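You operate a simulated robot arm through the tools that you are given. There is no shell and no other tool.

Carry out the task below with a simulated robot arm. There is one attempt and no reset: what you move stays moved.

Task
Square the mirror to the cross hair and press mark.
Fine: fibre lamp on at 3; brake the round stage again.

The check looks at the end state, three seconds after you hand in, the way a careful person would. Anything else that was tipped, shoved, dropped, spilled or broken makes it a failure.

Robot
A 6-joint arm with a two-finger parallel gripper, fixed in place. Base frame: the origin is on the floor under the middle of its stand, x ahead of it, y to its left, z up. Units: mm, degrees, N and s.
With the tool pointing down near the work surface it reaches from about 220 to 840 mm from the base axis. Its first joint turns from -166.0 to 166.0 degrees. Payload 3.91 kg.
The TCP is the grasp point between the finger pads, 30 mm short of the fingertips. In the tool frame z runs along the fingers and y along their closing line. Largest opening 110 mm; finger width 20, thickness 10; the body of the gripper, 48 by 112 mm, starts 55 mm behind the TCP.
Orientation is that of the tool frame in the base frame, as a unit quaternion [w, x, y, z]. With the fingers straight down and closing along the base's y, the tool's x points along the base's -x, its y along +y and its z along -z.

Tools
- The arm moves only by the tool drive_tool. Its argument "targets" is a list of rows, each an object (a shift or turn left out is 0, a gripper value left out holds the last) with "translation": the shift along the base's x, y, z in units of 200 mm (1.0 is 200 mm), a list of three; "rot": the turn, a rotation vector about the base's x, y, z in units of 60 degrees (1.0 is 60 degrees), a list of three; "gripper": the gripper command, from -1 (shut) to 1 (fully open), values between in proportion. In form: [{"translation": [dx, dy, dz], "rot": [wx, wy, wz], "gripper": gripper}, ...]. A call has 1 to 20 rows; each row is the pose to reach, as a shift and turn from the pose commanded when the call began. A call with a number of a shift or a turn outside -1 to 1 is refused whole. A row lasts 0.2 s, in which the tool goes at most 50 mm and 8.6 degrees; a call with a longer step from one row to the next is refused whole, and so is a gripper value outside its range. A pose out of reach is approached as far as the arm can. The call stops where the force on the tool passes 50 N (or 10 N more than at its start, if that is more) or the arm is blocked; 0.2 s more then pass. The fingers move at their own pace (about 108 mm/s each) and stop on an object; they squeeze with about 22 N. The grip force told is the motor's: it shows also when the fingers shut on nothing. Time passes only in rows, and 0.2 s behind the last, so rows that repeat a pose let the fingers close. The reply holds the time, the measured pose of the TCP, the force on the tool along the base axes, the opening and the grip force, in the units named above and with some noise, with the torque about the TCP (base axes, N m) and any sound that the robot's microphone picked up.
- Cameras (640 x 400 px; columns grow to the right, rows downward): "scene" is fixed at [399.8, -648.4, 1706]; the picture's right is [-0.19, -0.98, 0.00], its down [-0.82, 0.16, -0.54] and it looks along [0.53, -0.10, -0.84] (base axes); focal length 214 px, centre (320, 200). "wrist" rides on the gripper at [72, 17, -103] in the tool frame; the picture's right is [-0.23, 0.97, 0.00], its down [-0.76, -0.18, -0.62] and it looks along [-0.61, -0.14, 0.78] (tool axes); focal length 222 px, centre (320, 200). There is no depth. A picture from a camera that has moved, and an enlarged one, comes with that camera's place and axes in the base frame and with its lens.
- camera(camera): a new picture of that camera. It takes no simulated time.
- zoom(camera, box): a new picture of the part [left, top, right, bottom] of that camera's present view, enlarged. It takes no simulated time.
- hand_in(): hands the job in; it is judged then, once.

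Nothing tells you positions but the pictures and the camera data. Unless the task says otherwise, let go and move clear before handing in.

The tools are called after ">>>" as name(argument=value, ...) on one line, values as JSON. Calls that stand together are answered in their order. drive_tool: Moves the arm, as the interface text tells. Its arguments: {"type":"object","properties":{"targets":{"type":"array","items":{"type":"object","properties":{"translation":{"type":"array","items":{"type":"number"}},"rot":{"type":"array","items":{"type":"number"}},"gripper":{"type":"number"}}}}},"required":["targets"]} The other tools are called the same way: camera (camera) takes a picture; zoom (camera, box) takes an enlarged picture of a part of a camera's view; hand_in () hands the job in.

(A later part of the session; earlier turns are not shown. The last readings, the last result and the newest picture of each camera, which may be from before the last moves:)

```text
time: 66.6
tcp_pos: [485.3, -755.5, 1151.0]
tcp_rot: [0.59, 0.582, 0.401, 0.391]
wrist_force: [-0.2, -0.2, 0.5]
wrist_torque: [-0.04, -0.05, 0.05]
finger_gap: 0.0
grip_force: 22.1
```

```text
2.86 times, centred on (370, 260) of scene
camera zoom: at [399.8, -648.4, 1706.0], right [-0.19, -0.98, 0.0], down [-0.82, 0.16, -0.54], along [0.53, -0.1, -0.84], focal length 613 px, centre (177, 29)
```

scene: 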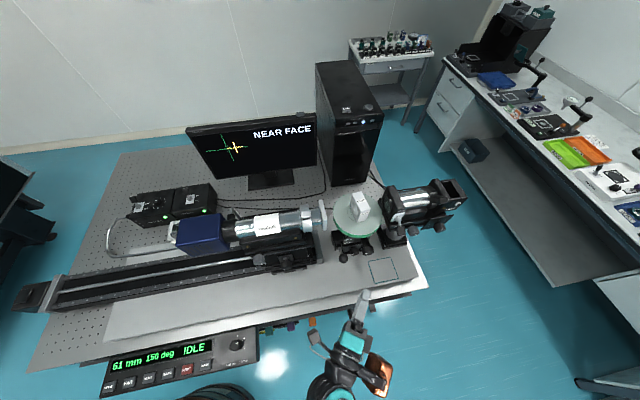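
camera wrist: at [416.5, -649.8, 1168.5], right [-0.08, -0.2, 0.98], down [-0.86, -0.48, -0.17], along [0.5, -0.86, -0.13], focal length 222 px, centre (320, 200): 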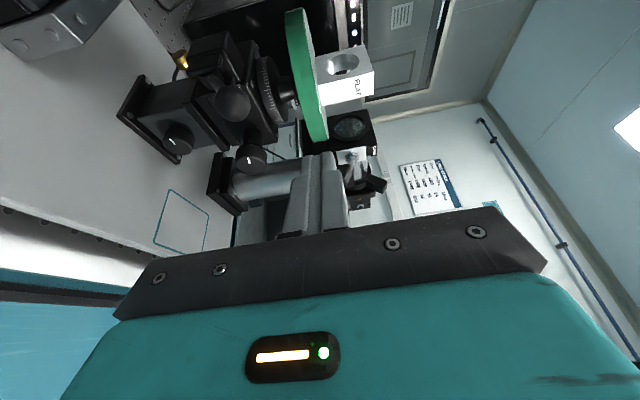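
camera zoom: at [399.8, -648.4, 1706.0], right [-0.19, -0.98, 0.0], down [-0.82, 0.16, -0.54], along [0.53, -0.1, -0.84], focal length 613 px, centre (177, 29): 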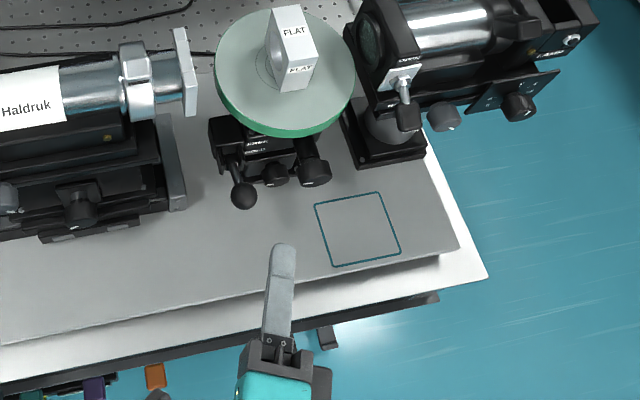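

The ball is at about (585, -756, 1088). I'll bring the closed, level fingers over it.

>>> drive_tool(targets=[{"translation": [0.2, 0.015, -0.05], "gripper": -1}, {"translation": [0.413, 0.031, -0.1]}, {"translation": [0.413, 0.031, -0.13]}])

>>> camera(camera="wrist")

>>> zoom(camera="scene", box=[300, 190, 420, 290])

```text
time: 67.4
tcp_pos: [565.6, -749.0, 1125.9]
tcp_rot: [0.59, 0.582, 0.4, 0.392]
wrist_force: [0.2, 0.0, 0.5]
wrist_torque: [-0.01, 0.03, -0.02]
finger_gap: 0.0
grip_force: 21.7
```

```text
taken
camera wrist: at [498.2, -643.4, 1143.2], right [-0.08, -0.19, 0.98], down [-0.86, -0.48, -0.17], along [0.5, -0.86, -0.13], focal length 222 px, centre (320, 200)
```

wrist: 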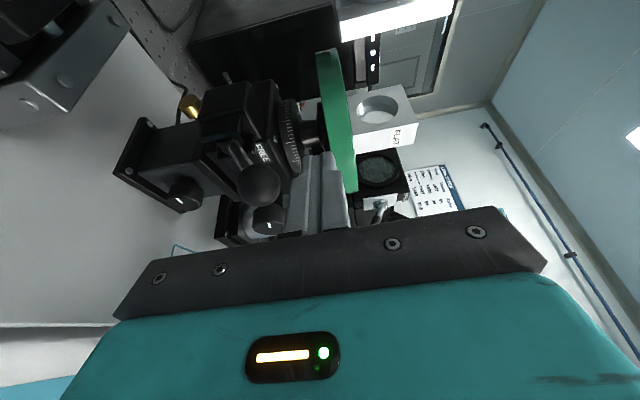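

```text
4.00 times, centred on (360, 240) of scene
camera zoom: at [399.8, -648.4, 1706.0], right [-0.19, -0.98, 0.0], down [-0.82, 0.16, -0.54], along [0.53, -0.1, -0.84], focal length 858 px, centre (160, 40)
```

zoom: 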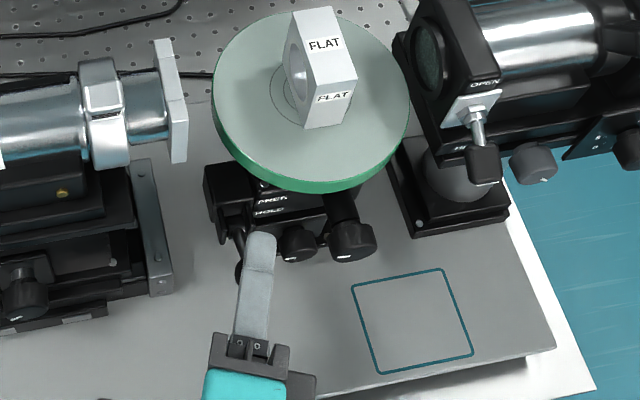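

The fingers are above the ball. I'll press straight down in small steps to flip the brake back to HOLD.

>>> drive_tool(targets=[{"translation": [0, 0, -0.04], "gripper": -1}, {"translation": [0, 0, -0.07]}, {"translation": [0, 0, -0.1]}, {"translation": [0, 0, -0.13]}, {"translation": [0, 0, -0.16]}, {"translation": [0, 0, -0.19]}])

>>> camera(camera="wrist")

>>> zoom(camera="scene", box=[300, 190, 420, 290])

>>> zoom(camera="scene", box=[200, 132, 260, 170])

```text
time: 68.8
tcp_pos: [570.3, -747.0, 1087.8]
tcp_rot: [0.589, 0.581, 0.402, 0.393]
wrist_force: [0.0, 0.8, -0.2]
wrist_torque: [-0.02, -0.09, -0.11]
finger_gap: 0.0
grip_force: 21.3
```

```text
taken
camera wrist: at [501.3, -641.8, 1103.5], right [-0.08, -0.2, 0.98], down [-0.86, -0.48, -0.17], along [0.5, -0.85, -0.13], focal length 222 px, centre (320, 200)
```

wrist: 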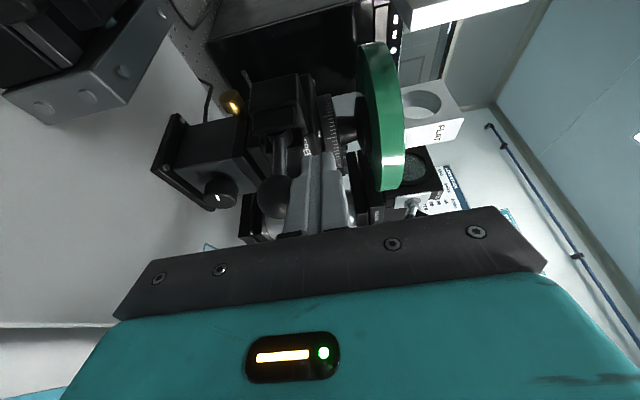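

```text
4.00 times, centred on (360, 240) of scene
camera zoom: at [399.8, -648.4, 1706.0], right [-0.19, -0.98, 0.0], down [-0.82, 0.16, -0.54], along [0.53, -0.1, -0.84], focal length 858 px, centre (160, 40)
```

zoom: 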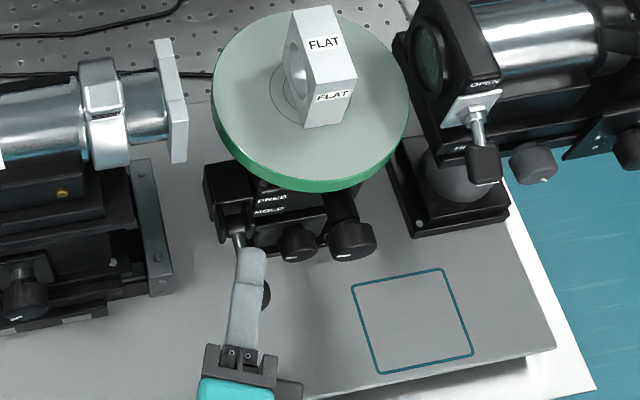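

```text
10.53 times, centred on (230, 151) of scene
camera zoom: at [399.8, -648.4, 1706.0], right [-0.19, -0.98, 0.0], down [-0.82, 0.16, -0.54], along [0.53, -0.1, -0.84], focal length 2258 px, centre (1267, 716)
```

zoom: 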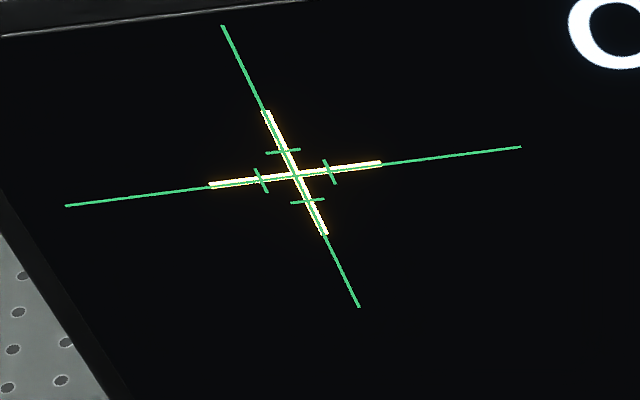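

>>> zoom(camera="wrist", box=[140, 60, 420, 250])

>>> zoom(camera="scene", box=[330, 225, 374, 275])

```text
2.11 times, centred on (280, 155) of wrist
camera zoom: at [501.3, -641.8, 1103.5], right [-0.08, -0.2, 0.98], down [-0.86, -0.48, -0.17], along [0.5, -0.85, -0.13], focal length 468 px, centre (404, 295)
```

zoom: 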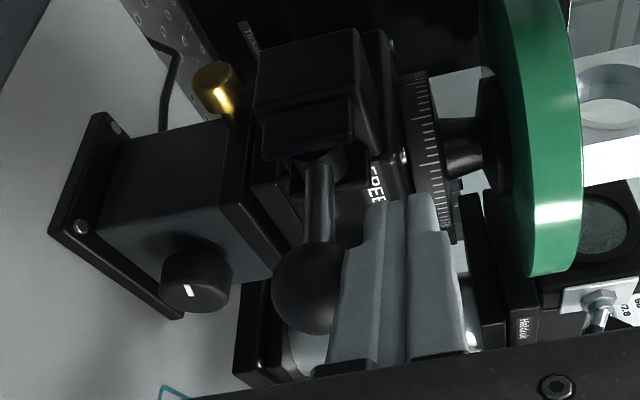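

```text
8.00 times, centred on (352, 250) of scene
camera zoom: at [399.8, -648.4, 1706.0], right [-0.19, -0.98, 0.0], down [-0.82, 0.16, -0.54], along [0.53, -0.1, -0.84], focal length 1716 px, centre (64, -200)
```

zoom: 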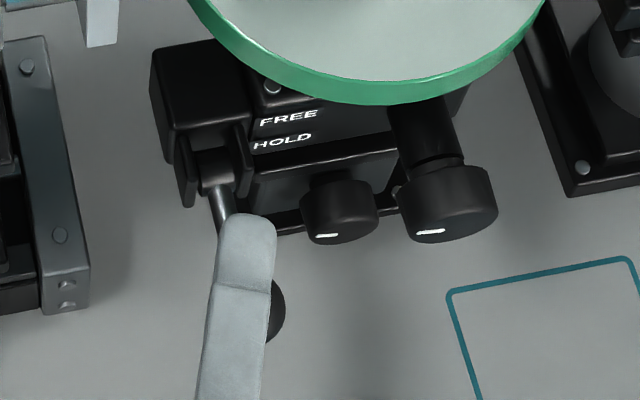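

The lever is about halfway, with the rod level, and the cross is still centred. I'll keep pressing down.

>>> drive_tool(targets=[{"translation": [0, 0, -0.03], "gripper": -1}, {"translation": [0, 0, -0.06]}, {"translation": [0, 0, -0.09]}, {"translation": [0, 0, -0.115]}])

>>> zoom(camera="wrist", box=[140, 60, 420, 250])

>>> zoom(camera="scene", box=[330, 225, 374, 275])

>>> zoom(camera="scene", box=[200, 132, 260, 170])

```text
time: 69.8
tcp_pos: [568.4, -748.8, 1065.9]
tcp_rot: [0.59, 0.581, 0.401, 0.393]
wrist_force: [-0.2, -0.5, 0.0]
wrist_torque: [-0.02, 0.0, 0.01]
finger_gap: 0.2
grip_force: 22.3
```

```text
2.11 times, centred on (280, 155) of wrist
camera zoom: at [498.6, -643.4, 1082.5], right [-0.08, -0.19, 0.98], down [-0.86, -0.48, -0.17], along [0.5, -0.86, -0.13], focal length 468 px, centre (404, 295)
```

zoom: 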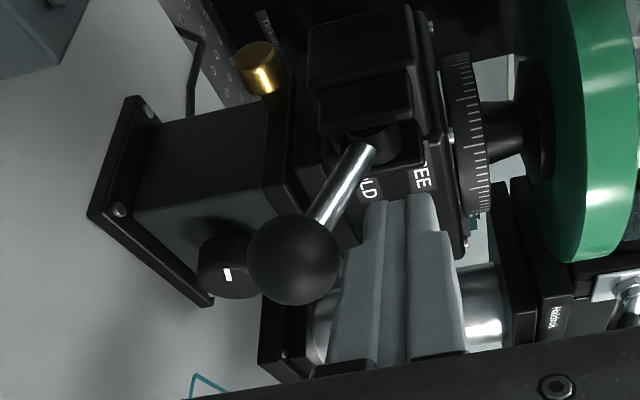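

```text
8.00 times, centred on (352, 250) of scene
camera zoom: at [399.8, -648.4, 1706.0], right [-0.19, -0.98, 0.0], down [-0.82, 0.16, -0.54], along [0.53, -0.1, -0.84], focal length 1716 px, centre (64, -200)
```

zoom: 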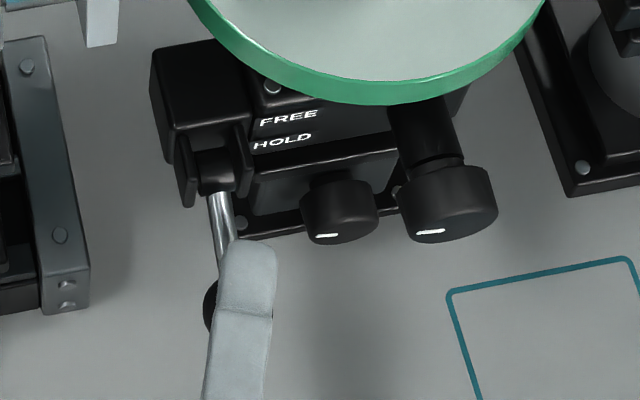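

```text
10.53 times, centred on (230, 151) of scene
camera zoom: at [399.8, -648.4, 1706.0], right [-0.19, -0.98, 0.0], down [-0.82, 0.16, -0.54], along [0.53, -0.1, -0.84], focal length 2258 px, centre (1267, 716)
```

zoom: 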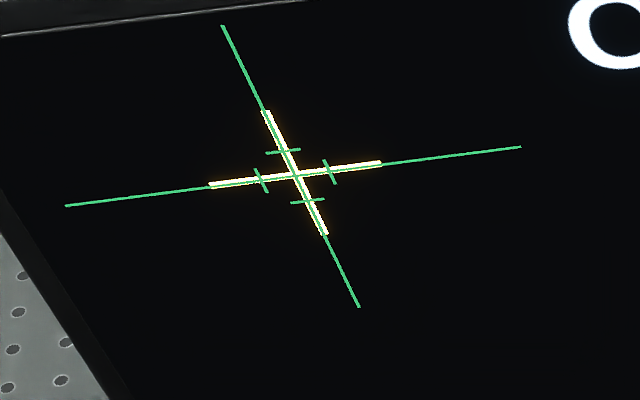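

The brake lever has dropped to HOLD and the crosses still coincide. Now I'll restore the cross slide: I'll go back to the big knob, which is now locked by the brake, and use it as a handle to pull the head back in -x.

>>> drive_tool(targets=[{"translation": [-0.1, 0.04, 0.03], "gripper": -1}, {"translation": [-0.32, 0.13, 0.05]}, {"translation": [-0.4, 0.1, 0.02]}, {"translation": [-0.42, -0.1, 0]}, {"translation": [-0.35, -0.22, -0.03], "gripper": 0}, {"translation": [-0.23, -0.275, -0.04], "gripper": 0}])

>>> camera(camera="wrist")

>>> zoom(camera="scene", box=[330, 225, 374, 275])

>>> zoom(camera="scene", box=[200, 132, 260, 170])

```text
time: 71.2
tcp_pos: [520.8, -803.7, 1059.6]
tcp_rot: [0.59, 0.581, 0.401, 0.392]
wrist_force: [0.3, -0.4, 0.3]
wrist_torque: [0.02, 0.03, 0.0]
finger_gap: 55.1
grip_force: 0.1
```

```text
taken
camera wrist: at [452.3, -698.3, 1075.3], right [-0.08, -0.19, 0.98], down [-0.86, -0.48, -0.17], along [0.5, -0.86, -0.13], focal length 222 px, centre (320, 200)
```

wrist: 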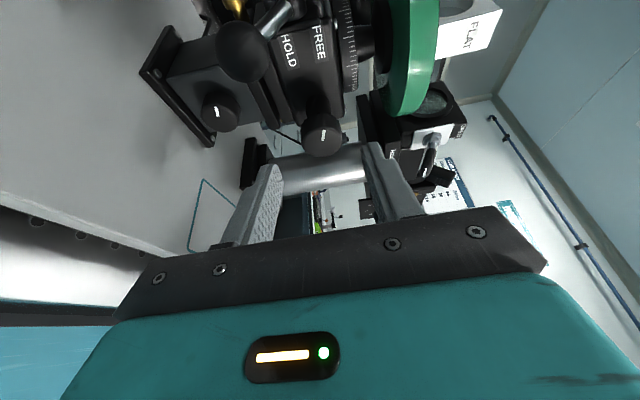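

```text
8.00 times, centred on (352, 250) of scene
camera zoom: at [399.8, -648.4, 1706.0], right [-0.19, -0.98, 0.0], down [-0.82, 0.16, -0.54], along [0.53, -0.1, -0.84], focal length 1716 px, centre (64, -200)
```

zoom: 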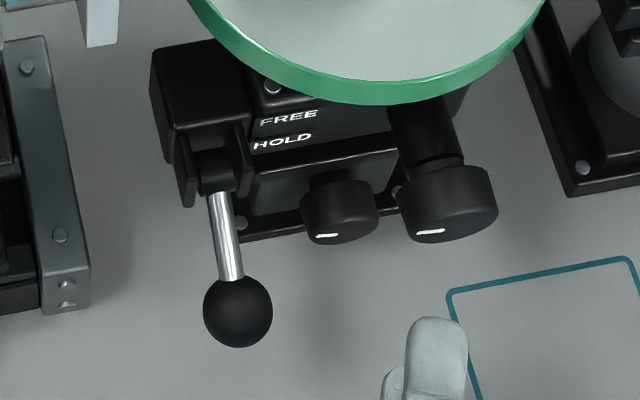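

```text
10.53 times, centred on (230, 151) of scene
camera zoom: at [399.8, -648.4, 1706.0], right [-0.19, -0.98, 0.0], down [-0.82, 0.16, -0.54], along [0.53, -0.1, -0.84], focal length 2258 px, centre (1267, 716)
```

zoom: 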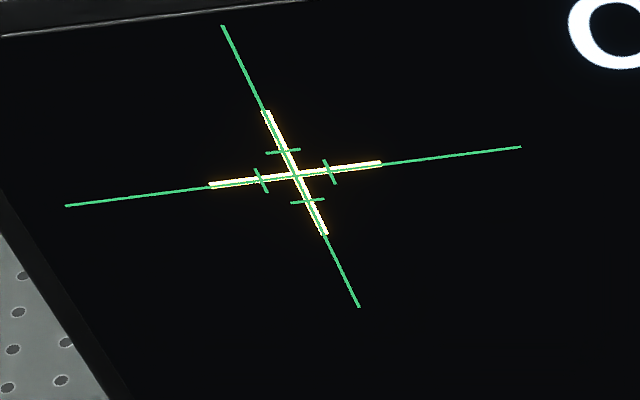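

The lever is back at its HOLD angle, shifted only by the slide offset of about 6.7 mm in +x. I'll advance and grip the big knob as a handle.

>>> drive_tool(targets=[{"translation": [0.13, -0.051, -0.006], "gripper": 0}, {"translation": [0.25, -0.098, -0.0105]}, {"translation": [0.3235, -0.1265, -0.0105]}, {"translation": [0.3235, -0.1265, -0.0105], "gripper": -0.3}, {"translation": [0.3235, -0.1265, -0.0105], "gripper": -0.4}, {"translation": [0.3235, -0.1265, -0.0105], "gripper": -0.5}])

>>> zoom(camera="scene", box=[200, 132, 260, 170])

>>> zoom(camera="wrist", box=[140, 60, 420, 250])

```text
time: 72.6
tcp_pos: [584.2, -828.3, 1058.8]
tcp_rot: [0.591, 0.58, 0.401, 0.391]
wrist_force: [4.2, -3.9, 19.8]
wrist_torque: [-0.14, -0.39, -0.27]
finger_gap: 38.2
grip_force: 10.5
```

```text
10.53 times, centred on (230, 151) of scene
camera zoom: at [399.8, -648.4, 1706.0], right [-0.19, -0.98, 0.0], down [-0.82, 0.16, -0.54], along [0.53, -0.1, -0.84], focal length 2258 px, centre (1267, 716)
```

zoom: 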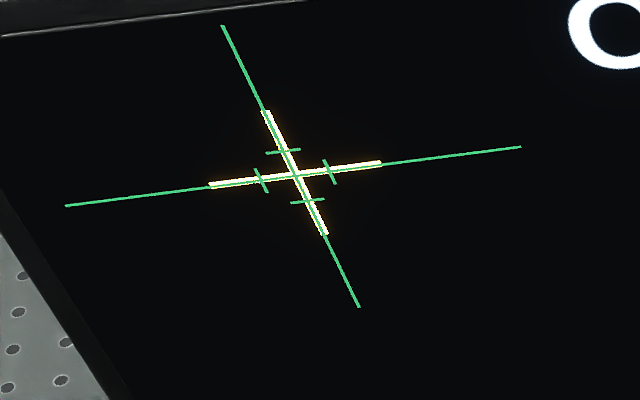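

```text
2.11 times, centred on (280, 155) of wrist
camera zoom: at [517.1, -723.3, 1074.2], right [-0.08, -0.19, 0.98], down [-0.86, -0.48, -0.17], along [0.5, -0.86, -0.13], focal length 468 px, centre (404, 295)
```

zoom: 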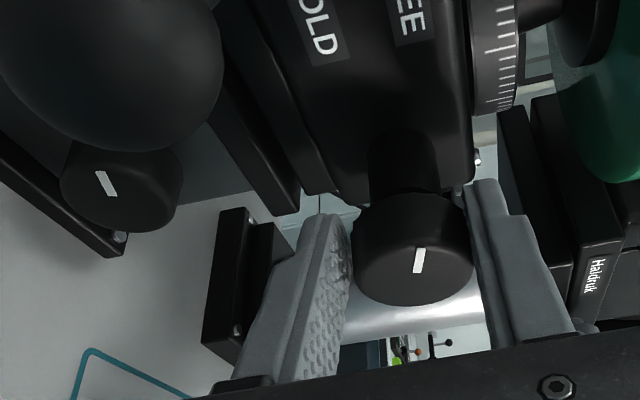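

The upper finger touched first. I'll raise 1.5 mm and close fully on the knob.

>>> drive_tool(targets=[{"translation": [0, 0, 0.008], "gripper": -0.5}, {"translation": [0, 0, 0.008], "gripper": -0.8}, {"translation": [0, 0, 0.008], "gripper": -1}])

>>> zoom(camera="scene", box=[200, 132, 260, 170])

```text
time: 73.4
tcp_pos: [585.3, -829.2, 1060.3]
tcp_rot: [0.59, 0.58, 0.401, 0.392]
wrist_force: [5.2, -6.5, 26.0]
wrist_torque: [-0.26, -0.92, -0.04]
finger_gap: 35.5
grip_force: 45.4
```

```text
10.53 times, centred on (230, 151) of scene
camera zoom: at [399.8, -648.4, 1706.0], right [-0.19, -0.98, 0.0], down [-0.82, 0.16, -0.54], along [0.53, -0.1, -0.84], focal length 2258 px, centre (1267, 716)
```

zoom: 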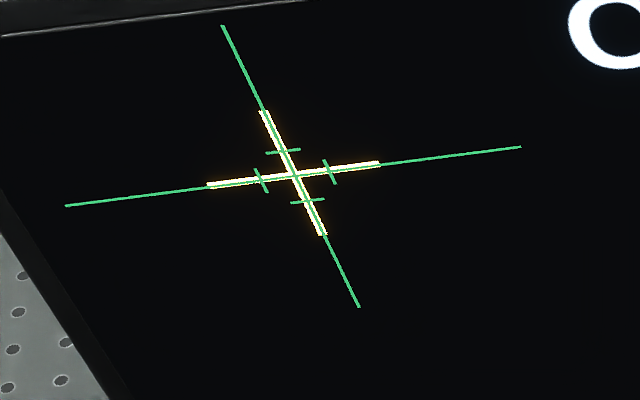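

Gripping moved the cross by a hair. I'll relieve the vertical load, then start pulling the head back in -x in small steps.

>>> drive_tool(targets=[{"translation": [0, 0, 0.008], "gripper": -1}, {"translation": [-0.01, 0, 0.01]}, {"translation": [-0.02, 0, 0.01]}, {"translation": [-0.02, 0, 0.01]}])

>>> zoom(camera="scene", box=[200, 132, 260, 170])

>>> zoom(camera="scene", box=[330, 225, 374, 275])

```text
time: 74.4
tcp_pos: [582.3, -829.0, 1059.0]
tcp_rot: [0.589, 0.581, 0.402, 0.392]
wrist_force: [19.1, -11.2, 19.1]
wrist_torque: [-0.23, -0.75, 0.85]
finger_gap: 35.3
grip_force: 45.0
```

```text
10.53 times, centred on (230, 151) of scene
camera zoom: at [399.8, -648.4, 1706.0], right [-0.19, -0.98, 0.0], down [-0.82, 0.16, -0.54], along [0.53, -0.1, -0.84], focal length 2258 px, centre (1267, 716)
```

zoom: 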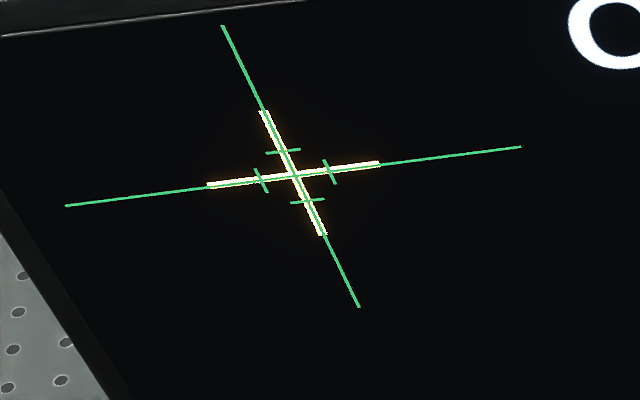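

```text
8.00 times, centred on (352, 250) of scene
camera zoom: at [399.8, -648.4, 1706.0], right [-0.19, -0.98, 0.0], down [-0.82, 0.16, -0.54], along [0.53, -0.1, -0.84], focal length 1716 px, centre (64, -200)
```

zoom: 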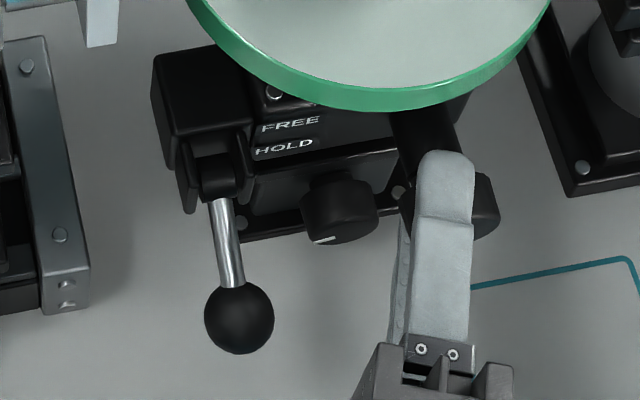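

The head slides back with the pull, the small knob is turning back, and the alignment is unchanged. I'll pull a few more millimetres.

>>> drive_tool(targets=[{"translation": [-0.006, 0, 0], "gripper": -1}, {"translation": [-0.012, 0, 0]}, {"translation": [-0.018, 0, 0]}, {"translation": [-0.018, 0, 0]}])

>>> zoom(camera="scene", box=[330, 225, 374, 275])

>>> zoom(camera="scene", box=[200, 132, 260, 170])

```text
time: 75.4
tcp_pos: [578.4, -828.3, 1058.6]
tcp_rot: [0.589, 0.581, 0.401, 0.392]
wrist_force: [17.4, -2.7, 14.6]
wrist_torque: [-0.18, -0.88, 0.83]
finger_gap: 35.4
grip_force: 45.4
```

```text
8.00 times, centred on (352, 250) of scene
camera zoom: at [399.8, -648.4, 1706.0], right [-0.19, -0.98, 0.0], down [-0.82, 0.16, -0.54], along [0.53, -0.1, -0.84], focal length 1716 px, centre (64, -200)
```

zoom: 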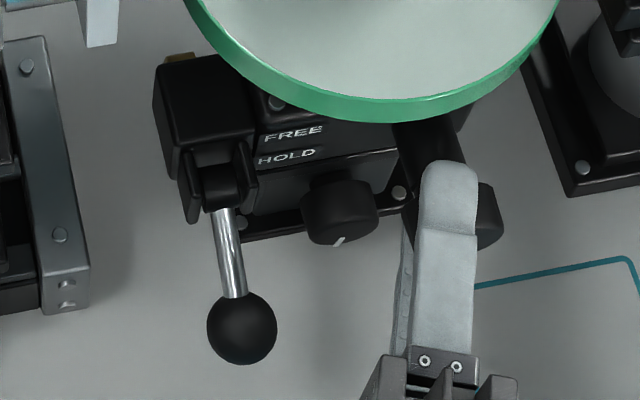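

```text
10.53 times, centred on (230, 151) of scene
camera zoom: at [399.8, -648.4, 1706.0], right [-0.19, -0.98, 0.0], down [-0.82, 0.16, -0.54], along [0.53, -0.1, -0.84], focal length 2258 px, centre (1267, 716)
```

zoom: 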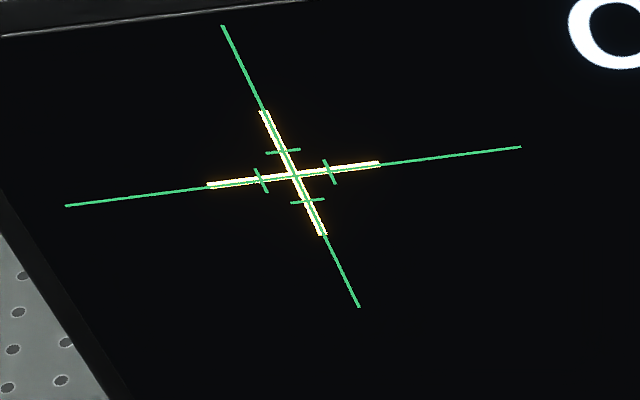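

The slide is nearly back, with the labels and ball within about 1 px of their original image positions. I'll pull a last half-millimetre and compare closely.

>>> drive_tool(targets=[{"translation": [-0.003, 0, 0], "gripper": -1}, {"translation": [-0.003, 0, 0]}])

>>> zoom(camera="scene", box=[330, 225, 374, 275])

>>> zoom(camera="scene", box=[320, 180, 410, 280])

>>> zoom(camera="scene", box=[300, 170, 480, 290])

```text
time: 76.0
tcp_pos: [577.9, -828.2, 1059.5]
tcp_rot: [0.589, 0.582, 0.402, 0.391]
wrist_force: [18.7, -0.9, 13.7]
wrist_torque: [-0.14, -0.77, 0.25]
finger_gap: 35.5
grip_force: 45.0
```

```text
8.00 times, centred on (352, 250) of scene
camera zoom: at [399.8, -648.4, 1706.0], right [-0.19, -0.98, 0.0], down [-0.82, 0.16, -0.54], along [0.53, -0.1, -0.84], focal length 1716 px, centre (64, -200)
```

zoom: 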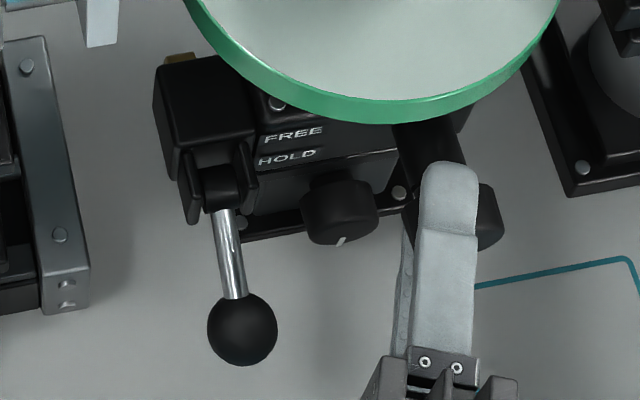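

```text
4.00 times, centred on (365, 230) of scene
camera zoom: at [399.8, -648.4, 1706.0], right [-0.19, -0.98, 0.0], down [-0.82, 0.16, -0.54], along [0.53, -0.1, -0.84], focal length 858 px, centre (140, 80)
```

zoom: 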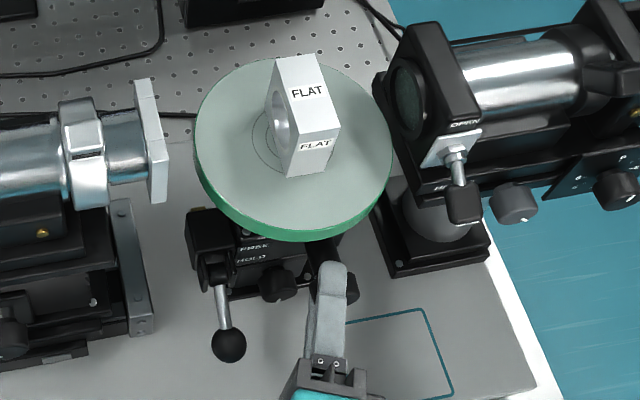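

```text
3.33 times, centred on (390, 230) of scene
camera zoom: at [399.8, -648.4, 1706.0], right [-0.19, -0.98, 0.0], down [-0.82, 0.16, -0.54], along [0.53, -0.1, -0.84], focal length 715 px, centre (87, 100)
```

zoom: 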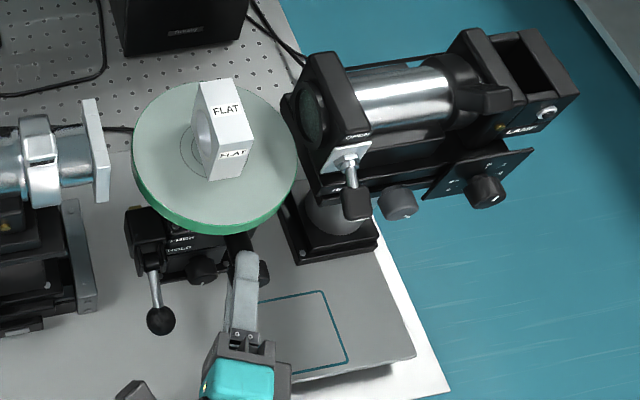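

The stage is back at its original position to within about 0.3 mm. I'll release the knob, back out, and verify the cross.

>>> drive_tool(targets=[{"translation": [0.004, 0, 0], "gripper": -0.4}, {"translation": [0.004, 0, 0], "gripper": -0.2}, {"translation": [0.004, 0, 0], "gripper": 0}, {"translation": [0.004, 0, 0], "gripper": 0}])

>>> drive_tool(targets=[{"translation": [-0.15, 0.06, 0], "gripper": 0}, {"translation": [-0.35, 0.14, 0]}, {"translation": [-0.5, 0.2, 0.08]}, {"translation": [-0.6, 0.25, 0.25]}])

>>> zoom(camera="scene", box=[200, 132, 260, 170])

>>> zoom(camera="scene", box=[330, 225, 374, 275])

>>> camera(camera="scene")

```text
time: 77.0
tcp_pos: [578.4, -828.9, 1060.6]
tcp_rot: [0.59, 0.582, 0.401, 0.392]
wrist_force: [-0.3, 0.2, -0.9]
wrist_torque: [-0.01, 0.01, 0.0]
finger_gap: 55.1
grip_force: 0.0
```

```text
time: 78.0
tcp_pos: [459.1, -781.2, 1109.4]
tcp_rot: [0.589, 0.582, 0.4, 0.392]
wrist_force: [0.9, -0.4, -1.1]
wrist_torque: [0.02, -0.08, 0.03]
finger_gap: 54.8
grip_force: 0.0
```

```text
10.53 times, centred on (230, 151) of scene
camera zoom: at [399.8, -648.4, 1706.0], right [-0.19, -0.98, 0.0], down [-0.82, 0.16, -0.54], along [0.53, -0.1, -0.84], focal length 2258 px, centre (1267, 716)
```

zoom: 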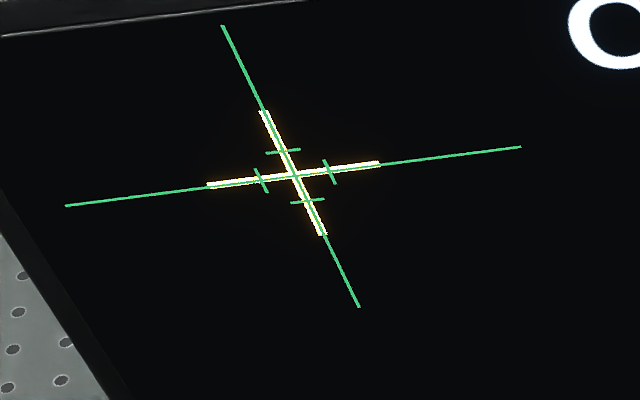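

```text
8.00 times, centred on (352, 250) of scene
camera zoom: at [399.8, -648.4, 1706.0], right [-0.19, -0.98, 0.0], down [-0.82, 0.16, -0.54], along [0.53, -0.1, -0.84], focal length 1716 px, centre (64, -200)
```

zoom: 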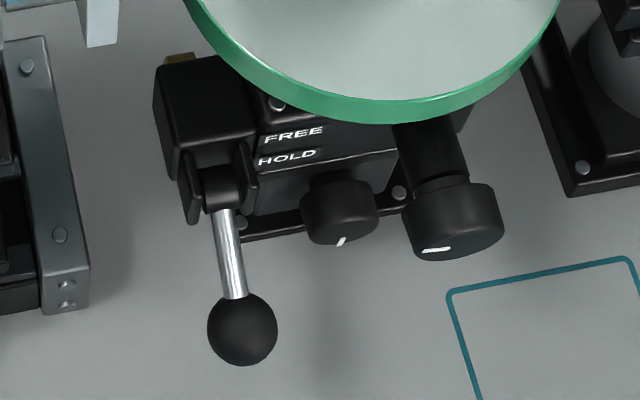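

```text
taken
```

scene: 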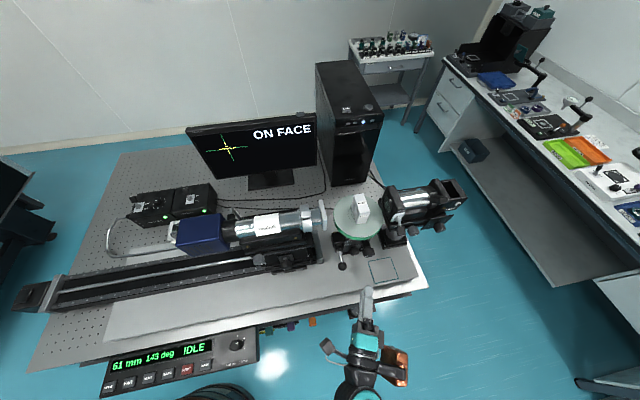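

The stage matches its original position, the brake is on HOLD, and the monitor says ON FACE at 143° with the crosses coinciding. Now I'll go for MARK: first I'll move away from the stage and start bringing the tool back to pointing down.

>>> drive_tool(targets=[{"translation": [-0.05, 0.1, 0.08], "gripper": -1}, {"translation": [-0.08, 0.28, 0.16], "rot": [0.05, 0.1236, 0]}, {"translation": [-0.1, 0.46, 0.24], "rot": [0.1, 0.2472, 0]}, {"translation": [-0.1, 0.64, 0.3], "rot": [0.15, 0.3708, 0]}, {"translation": [-0.1, 0.8, 0.35], "rot": [0.2, 0.4944, 0]}, {"translation": [-0.1, 0.9, 0.4], "rot": [0.25, 0.618, 0]}])

>>> drive_tool(targets=[{"rot": [-0.0888, 0.0359, 0.0804], "gripper": -1}, {"rot": [-0.1775, 0.0718, 0.1608]}, {"rot": [-0.2663, 0.1077, 0.2412]}, {"rot": [-0.355, 0.1435, 0.3215]}, {"rot": [-0.4438, 0.1794, 0.4019]}, {"rot": [-0.5325, 0.2153, 0.4823]}])

>>> drive_tool(targets=[{"rot": [-0.0888, 0.0359, 0.0804], "gripper": -1}, {"rot": [-0.1775, 0.0718, 0.1608]}, {"rot": [-0.2663, 0.1077, 0.2412]}, {"rot": [-0.355, 0.1435, 0.3215]}, {"rot": [-0.4438, 0.1794, 0.4019]}, {"rot": [-0.5325, 0.2153, 0.4823]}])

>>> camera(camera="scene")

>>> camera(camera="wrist")

```text
time: 79.4
tcp_pos: [438.6, -599.8, 1189.9]
tcp_rot: [0.352, 0.747, 0.513, 0.234]
wrist_force: [0.1, -1.3, 0.0]
wrist_torque: [0.02, 0.0, 0.02]
finger_gap: 0.0
grip_force: 22.2
```

```text
time: 80.8
tcp_pos: [439.0, -598.3, 1189.6]
tcp_rot: [0.414, 0.492, 0.761, 0.082]
wrist_force: [0.7, 1.0, 0.1]
wrist_torque: [0.01, -0.05, -0.02]
finger_gap: 0.0
grip_force: 21.7
```

```text
time: 82.2
tcp_pos: [438.9, -601.0, 1190.6]
tcp_rot: [0.412, 0.163, 0.893, -0.083]
wrist_force: [0.4, -0.7, 0.1]
wrist_torque: [0.02, 0.03, 0.0]
finger_gap: 0.2
grip_force: 22.3
```

```text
taken
```

scene: 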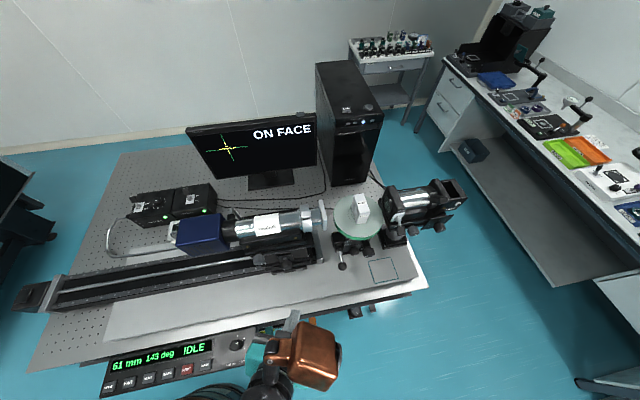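

```text
taken
camera wrist: at [328.2, -538.2, 1201.6], right [0.49, 0.86, 0.16], down [-0.04, -0.16, 0.99], along [0.87, -0.49, -0.04], focal length 222 px, centre (320, 200)
```

wrist: 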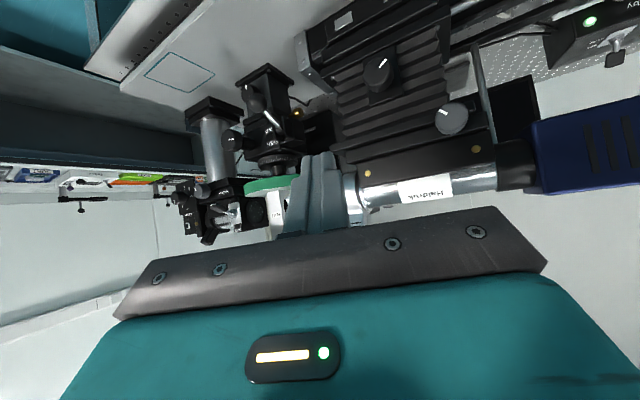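

The roll is undone and everything on the table looks unchanged. I'll tilt the tool to vertical while moving toward the control box.

>>> drive_tool(targets=[{"translation": [0, 0.15, 0], "rot": [0.0496, 0.1286, 0], "gripper": -1}, {"translation": [0, 0.32, 0], "rot": [0.0992, 0.2571, 0]}, {"translation": [0, 0.49, 0], "rot": [0.1488, 0.3857, 0]}, {"translation": [0, 0.66, 0], "rot": [0.1984, 0.5142, 0]}, {"translation": [0, 0.83, 0], "rot": [0.248, 0.6428, 0]}, {"translation": [0, 1.0, 0], "rot": [0.2976, 0.7713, 0]}])

>>> camera(camera="wrist")

>>> camera(camera="scene")

```text
time: 83.6
tcp_pos: [439.1, -399.1, 1189.2]
tcp_rot: [-0.001, 0.18, 0.984, -0.005]
wrist_force: [-0.4, -0.3, 0.2]
wrist_torque: [0.02, -0.02, 0.01]
finger_gap: 0.0
grip_force: 21.8
```

```text
taken
camera wrist: at [378.0, -357.0, 1293.3], right [0.56, 0.83, -0.01], down [0.65, -0.43, 0.62], along [0.52, -0.35, -0.78], focal length 222 px, centre (320, 200)
```

wrist: 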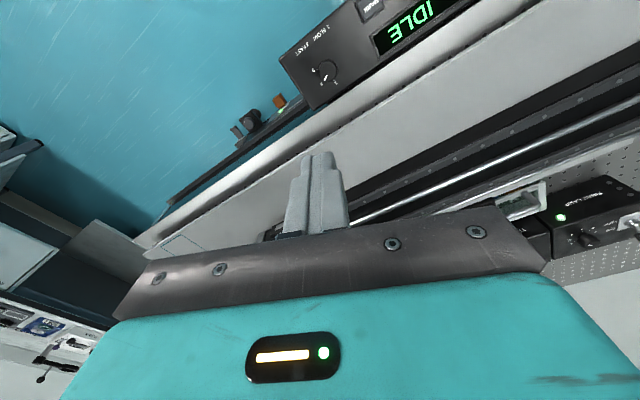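

```text
taken
```

scene: 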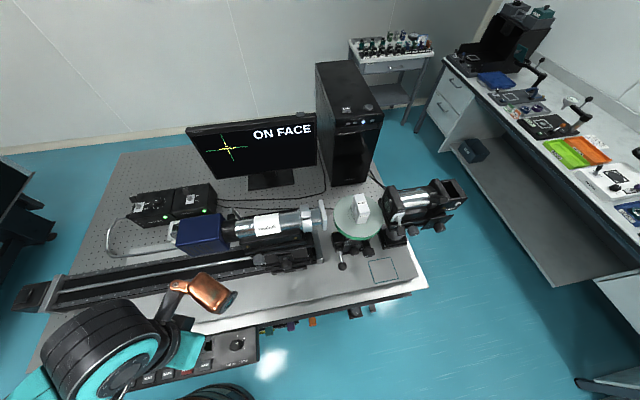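

The tool points straight down. I'll shift back toward the base so the camera sees the buttons.

>>> drive_tool(targets=[{"translation": [-0.15, 0.15, -0.05], "gripper": -1}, {"translation": [-0.3, 0.3, -0.1]}, {"translation": [-0.4, 0.36, -0.2]}])

>>> camera(camera="wrist")

>>> zoom(camera="wrist", box=[260, 0, 500, 150])

```text
time: 84.4
tcp_pos: [359.9, -327.3, 1149.1]
tcp_rot: [0.001, 0.18, 0.984, -0.004]
wrist_force: [0.6, 0.2, -0.3]
wrist_torque: [0.04, 0.05, 0.01]
finger_gap: 0.1
grip_force: 22.1
```

```text
taken
camera wrist: at [297.9, -285.1, 1253.3], right [0.56, 0.83, -0.01], down [0.65, -0.43, 0.63], along [0.52, -0.35, -0.78], focal length 222 px, centre (320, 200)
```

wrist: 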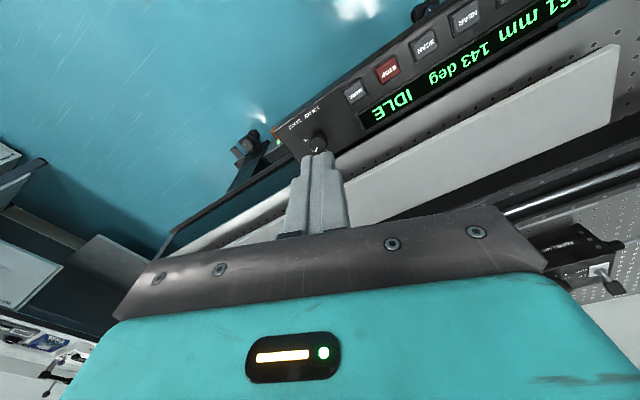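

```text
2.67 times, centred on (380, 75) of wrist
camera zoom: at [297.9, -285.1, 1253.3], right [0.56, 0.83, -0.01], down [0.65, -0.43, 0.63], along [0.52, -0.35, -0.78], focal length 592 px, centre (160, 533)
```

zoom: 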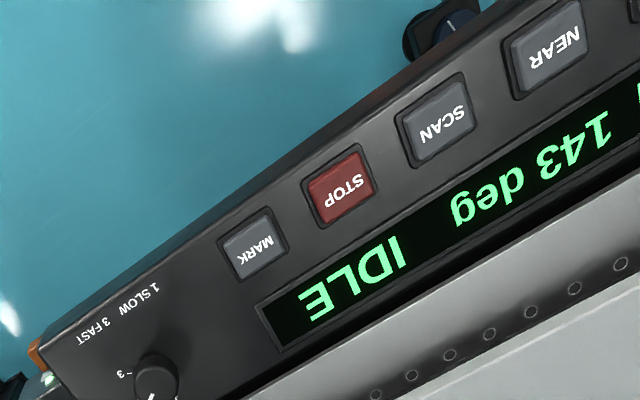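

The MARK button is at about (398, -291, 895). I'll move above it and descend close.

>>> drive_tool(targets=[{"translation": [0.1, 0.09, -0.1], "gripper": -1}, {"translation": [0.19, 0.18, -0.25]}, {"translation": [0.19, 0.18, -0.48]}, {"translation": [0.19, 0.18, -0.7]}, {"translation": [0.19, 0.18, -0.9]}])

>>> camera(camera="wrist")

>>> zoom(camera="wrist", box=[200, 40, 480, 240])

>>> zoom(camera="scene", box=[95, 320, 265, 400])

```text
time: 85.6
tcp_pos: [397.4, -289.5, 970.5]
tcp_rot: [0.001, 0.18, 0.984, -0.004]
wrist_force: [0.5, 0.2, 0.6]
wrist_torque: [-0.04, 0.0, 0.01]
finger_gap: 0.0
grip_force: 22.4
```

```text
taken
camera wrist: at [335.1, -247.3, 1073.9], right [0.56, 0.83, -0.01], down [0.65, -0.43, 0.63], along [0.52, -0.35, -0.78], focal length 222 px, centre (320, 200)
```

wrist: 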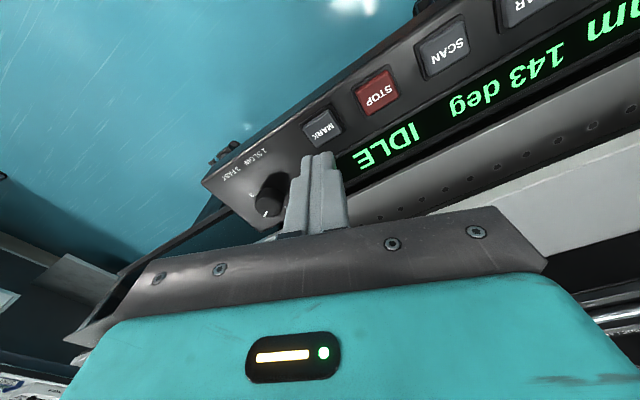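

```text
2.00 times, centred on (340, 140) of wrist
camera zoom: at [335.1, -247.3, 1073.9], right [0.56, 0.83, -0.01], down [0.65, -0.43, 0.63], along [0.52, -0.35, -0.78], focal length 444 px, centre (280, 320)
```

zoom: 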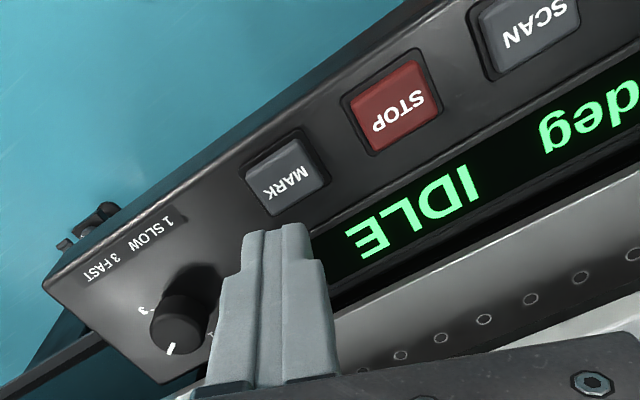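

```text
3.76 times, centred on (180, 360) of scene
camera zoom: at [399.8, -648.4, 1706.0], right [-0.19, -0.98, 0.0], down [-0.82, 0.16, -0.54], along [0.53, -0.1, -0.84], focal length 807 px, centre (847, -402)
```

zoom: 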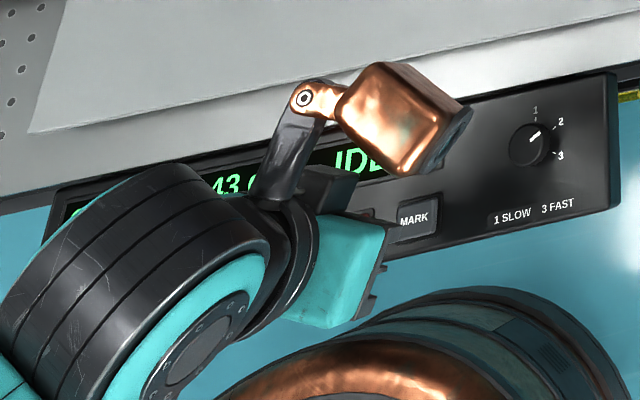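

Refined, MARK is at about (402, -290) with its top near z 870. I'll centre over it and come down to just above.

>>> drive_tool(targets=[{"translation": [0.022, 0, -0.12], "gripper": -1}, {"translation": [0.024, 0, -0.22]}, {"translation": [0.024, 0, -0.28]}])

>>> zoom(camera="wrist", box=[200, 40, 480, 240])

```text
time: 86.4
tcp_pos: [402.5, -290.3, 914.8]
tcp_rot: [0.001, 0.18, 0.984, -0.004]
wrist_force: [-0.6, 0.2, 0.3]
wrist_torque: [-0.01, 0.01, 0.0]
finger_gap: 0.2
grip_force: 22.0
```

```text
2.00 times, centred on (340, 140) of wrist
camera zoom: at [340.1, -248.4, 1017.9], right [0.56, 0.83, -0.01], down [0.65, -0.43, 0.63], along [0.52, -0.35, -0.78], focal length 444 px, centre (280, 320)
```

zoom: 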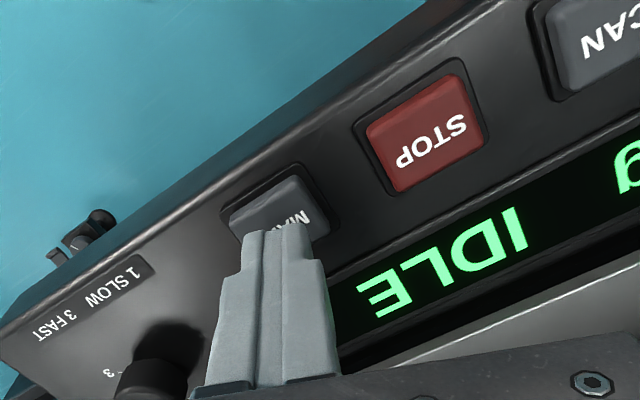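

The closed fingertips are right over MARK. I'll press down slowly.

>>> drive_tool(targets=[{"translation": [0, 0, -0.03], "gripper": -1}, {"translation": [0, 0, -0.05]}, {"translation": [0, 0, -0.065]}, {"translation": [0, 0, -0.075]}])

>>> zoom(camera="wrist", box=[200, 40, 480, 240])

```text
time: 87.4
tcp_pos: [401.7, -291.0, 899.5]
tcp_rot: [0.001, 0.179, 0.984, -0.005]
wrist_force: [0.0, 2.0, 12.7]
wrist_torque: [0.1, -0.07, 0.0]
finger_gap: 0.0
grip_force: 21.9
heard: click
```

```text
2.00 times, centred on (340, 140) of wrist
camera zoom: at [340.2, -248.5, 1003.1], right [0.56, 0.83, -0.01], down [0.65, -0.43, 0.63], along [0.52, -0.35, -0.78], focal length 444 px, centre (280, 320)
```

zoom: 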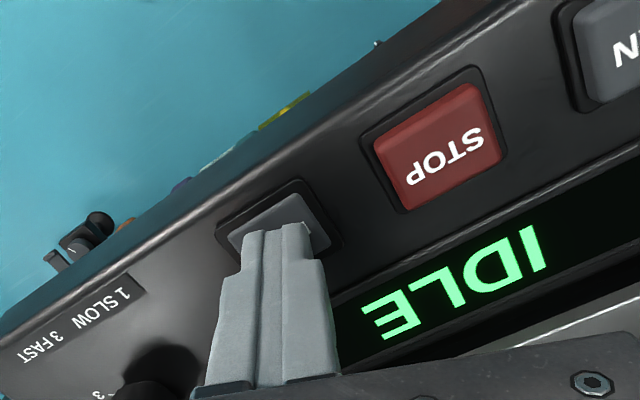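

A click was heard with about 13 N on the button. I'll lift straight up and check the readouts.

>>> drive_tool(targets=[{"translation": [0, 0, 0.1], "gripper": -1}, {"translation": [0, 0, 0.3]}, {"translation": [0, 0, 0.5]}, {"translation": [-0.1, 0.1, 0.7]}, {"translation": [-0.2, 0.25, 0.85]}])

>>> camera(camera="scene")

>>> camera(camera="wrist")

>>> zoom(camera="scene", box=[185, 110, 325, 190])

>>> zoom(camera="scene", box=[95, 320, 265, 400])

```text
time: 88.6
tcp_pos: [362.5, -240.6, 1070.1]
tcp_rot: [-0.001, 0.179, 0.984, -0.004]
wrist_force: [-0.2, -1.0, -0.8]
wrist_torque: [0.07, 0.06, 0.03]
finger_gap: 0.2
grip_force: 22.2
```

```text
taken
```

scene: 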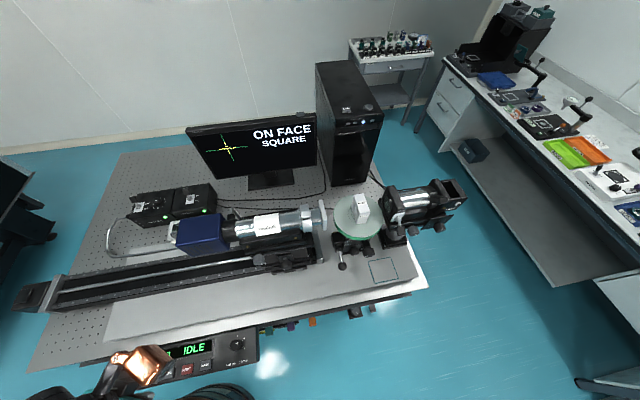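

```text
taken
camera wrist: at [301.8, -198.4, 1172.5], right [0.56, 0.83, -0.01], down [0.65, -0.43, 0.63], along [0.52, -0.35, -0.78], focal length 222 px, centre (320, 200)
```

wrist: 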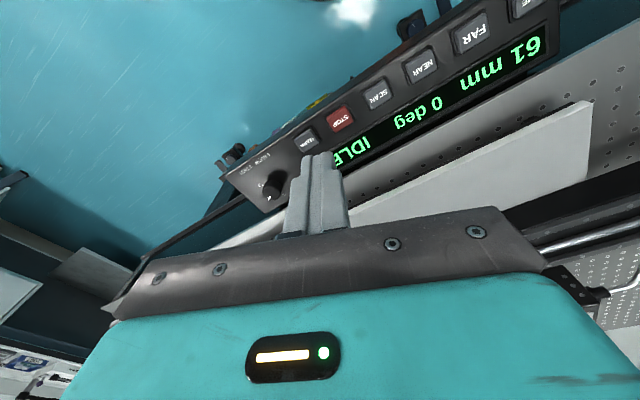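

```text
4.57 times, centred on (255, 150) of scene
camera zoom: at [399.8, -648.4, 1706.0], right [-0.19, -0.98, 0.0], down [-0.82, 0.16, -0.54], along [0.53, -0.1, -0.84], focal length 980 px, centre (617, 429)
```

zoom: 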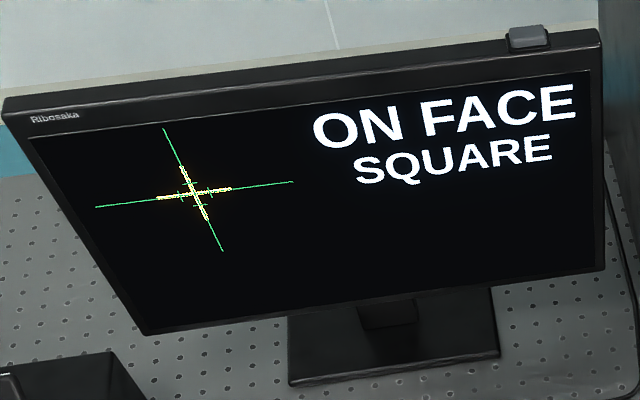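

```text
3.76 times, centred on (180, 360) of scene
camera zoom: at [399.8, -648.4, 1706.0], right [-0.19, -0.98, 0.0], down [-0.82, 0.16, -0.54], along [0.53, -0.1, -0.84], focal length 807 px, centre (847, -402)
```

zoom: 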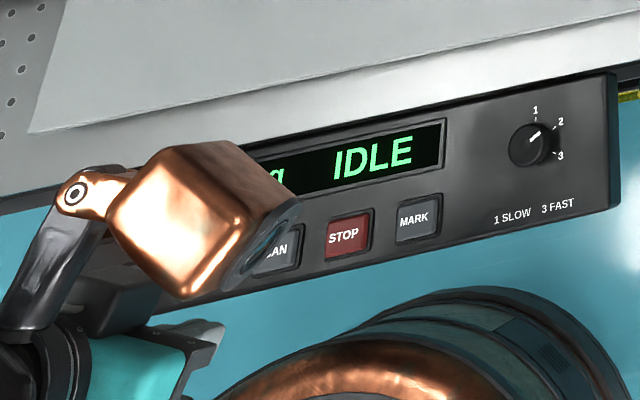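

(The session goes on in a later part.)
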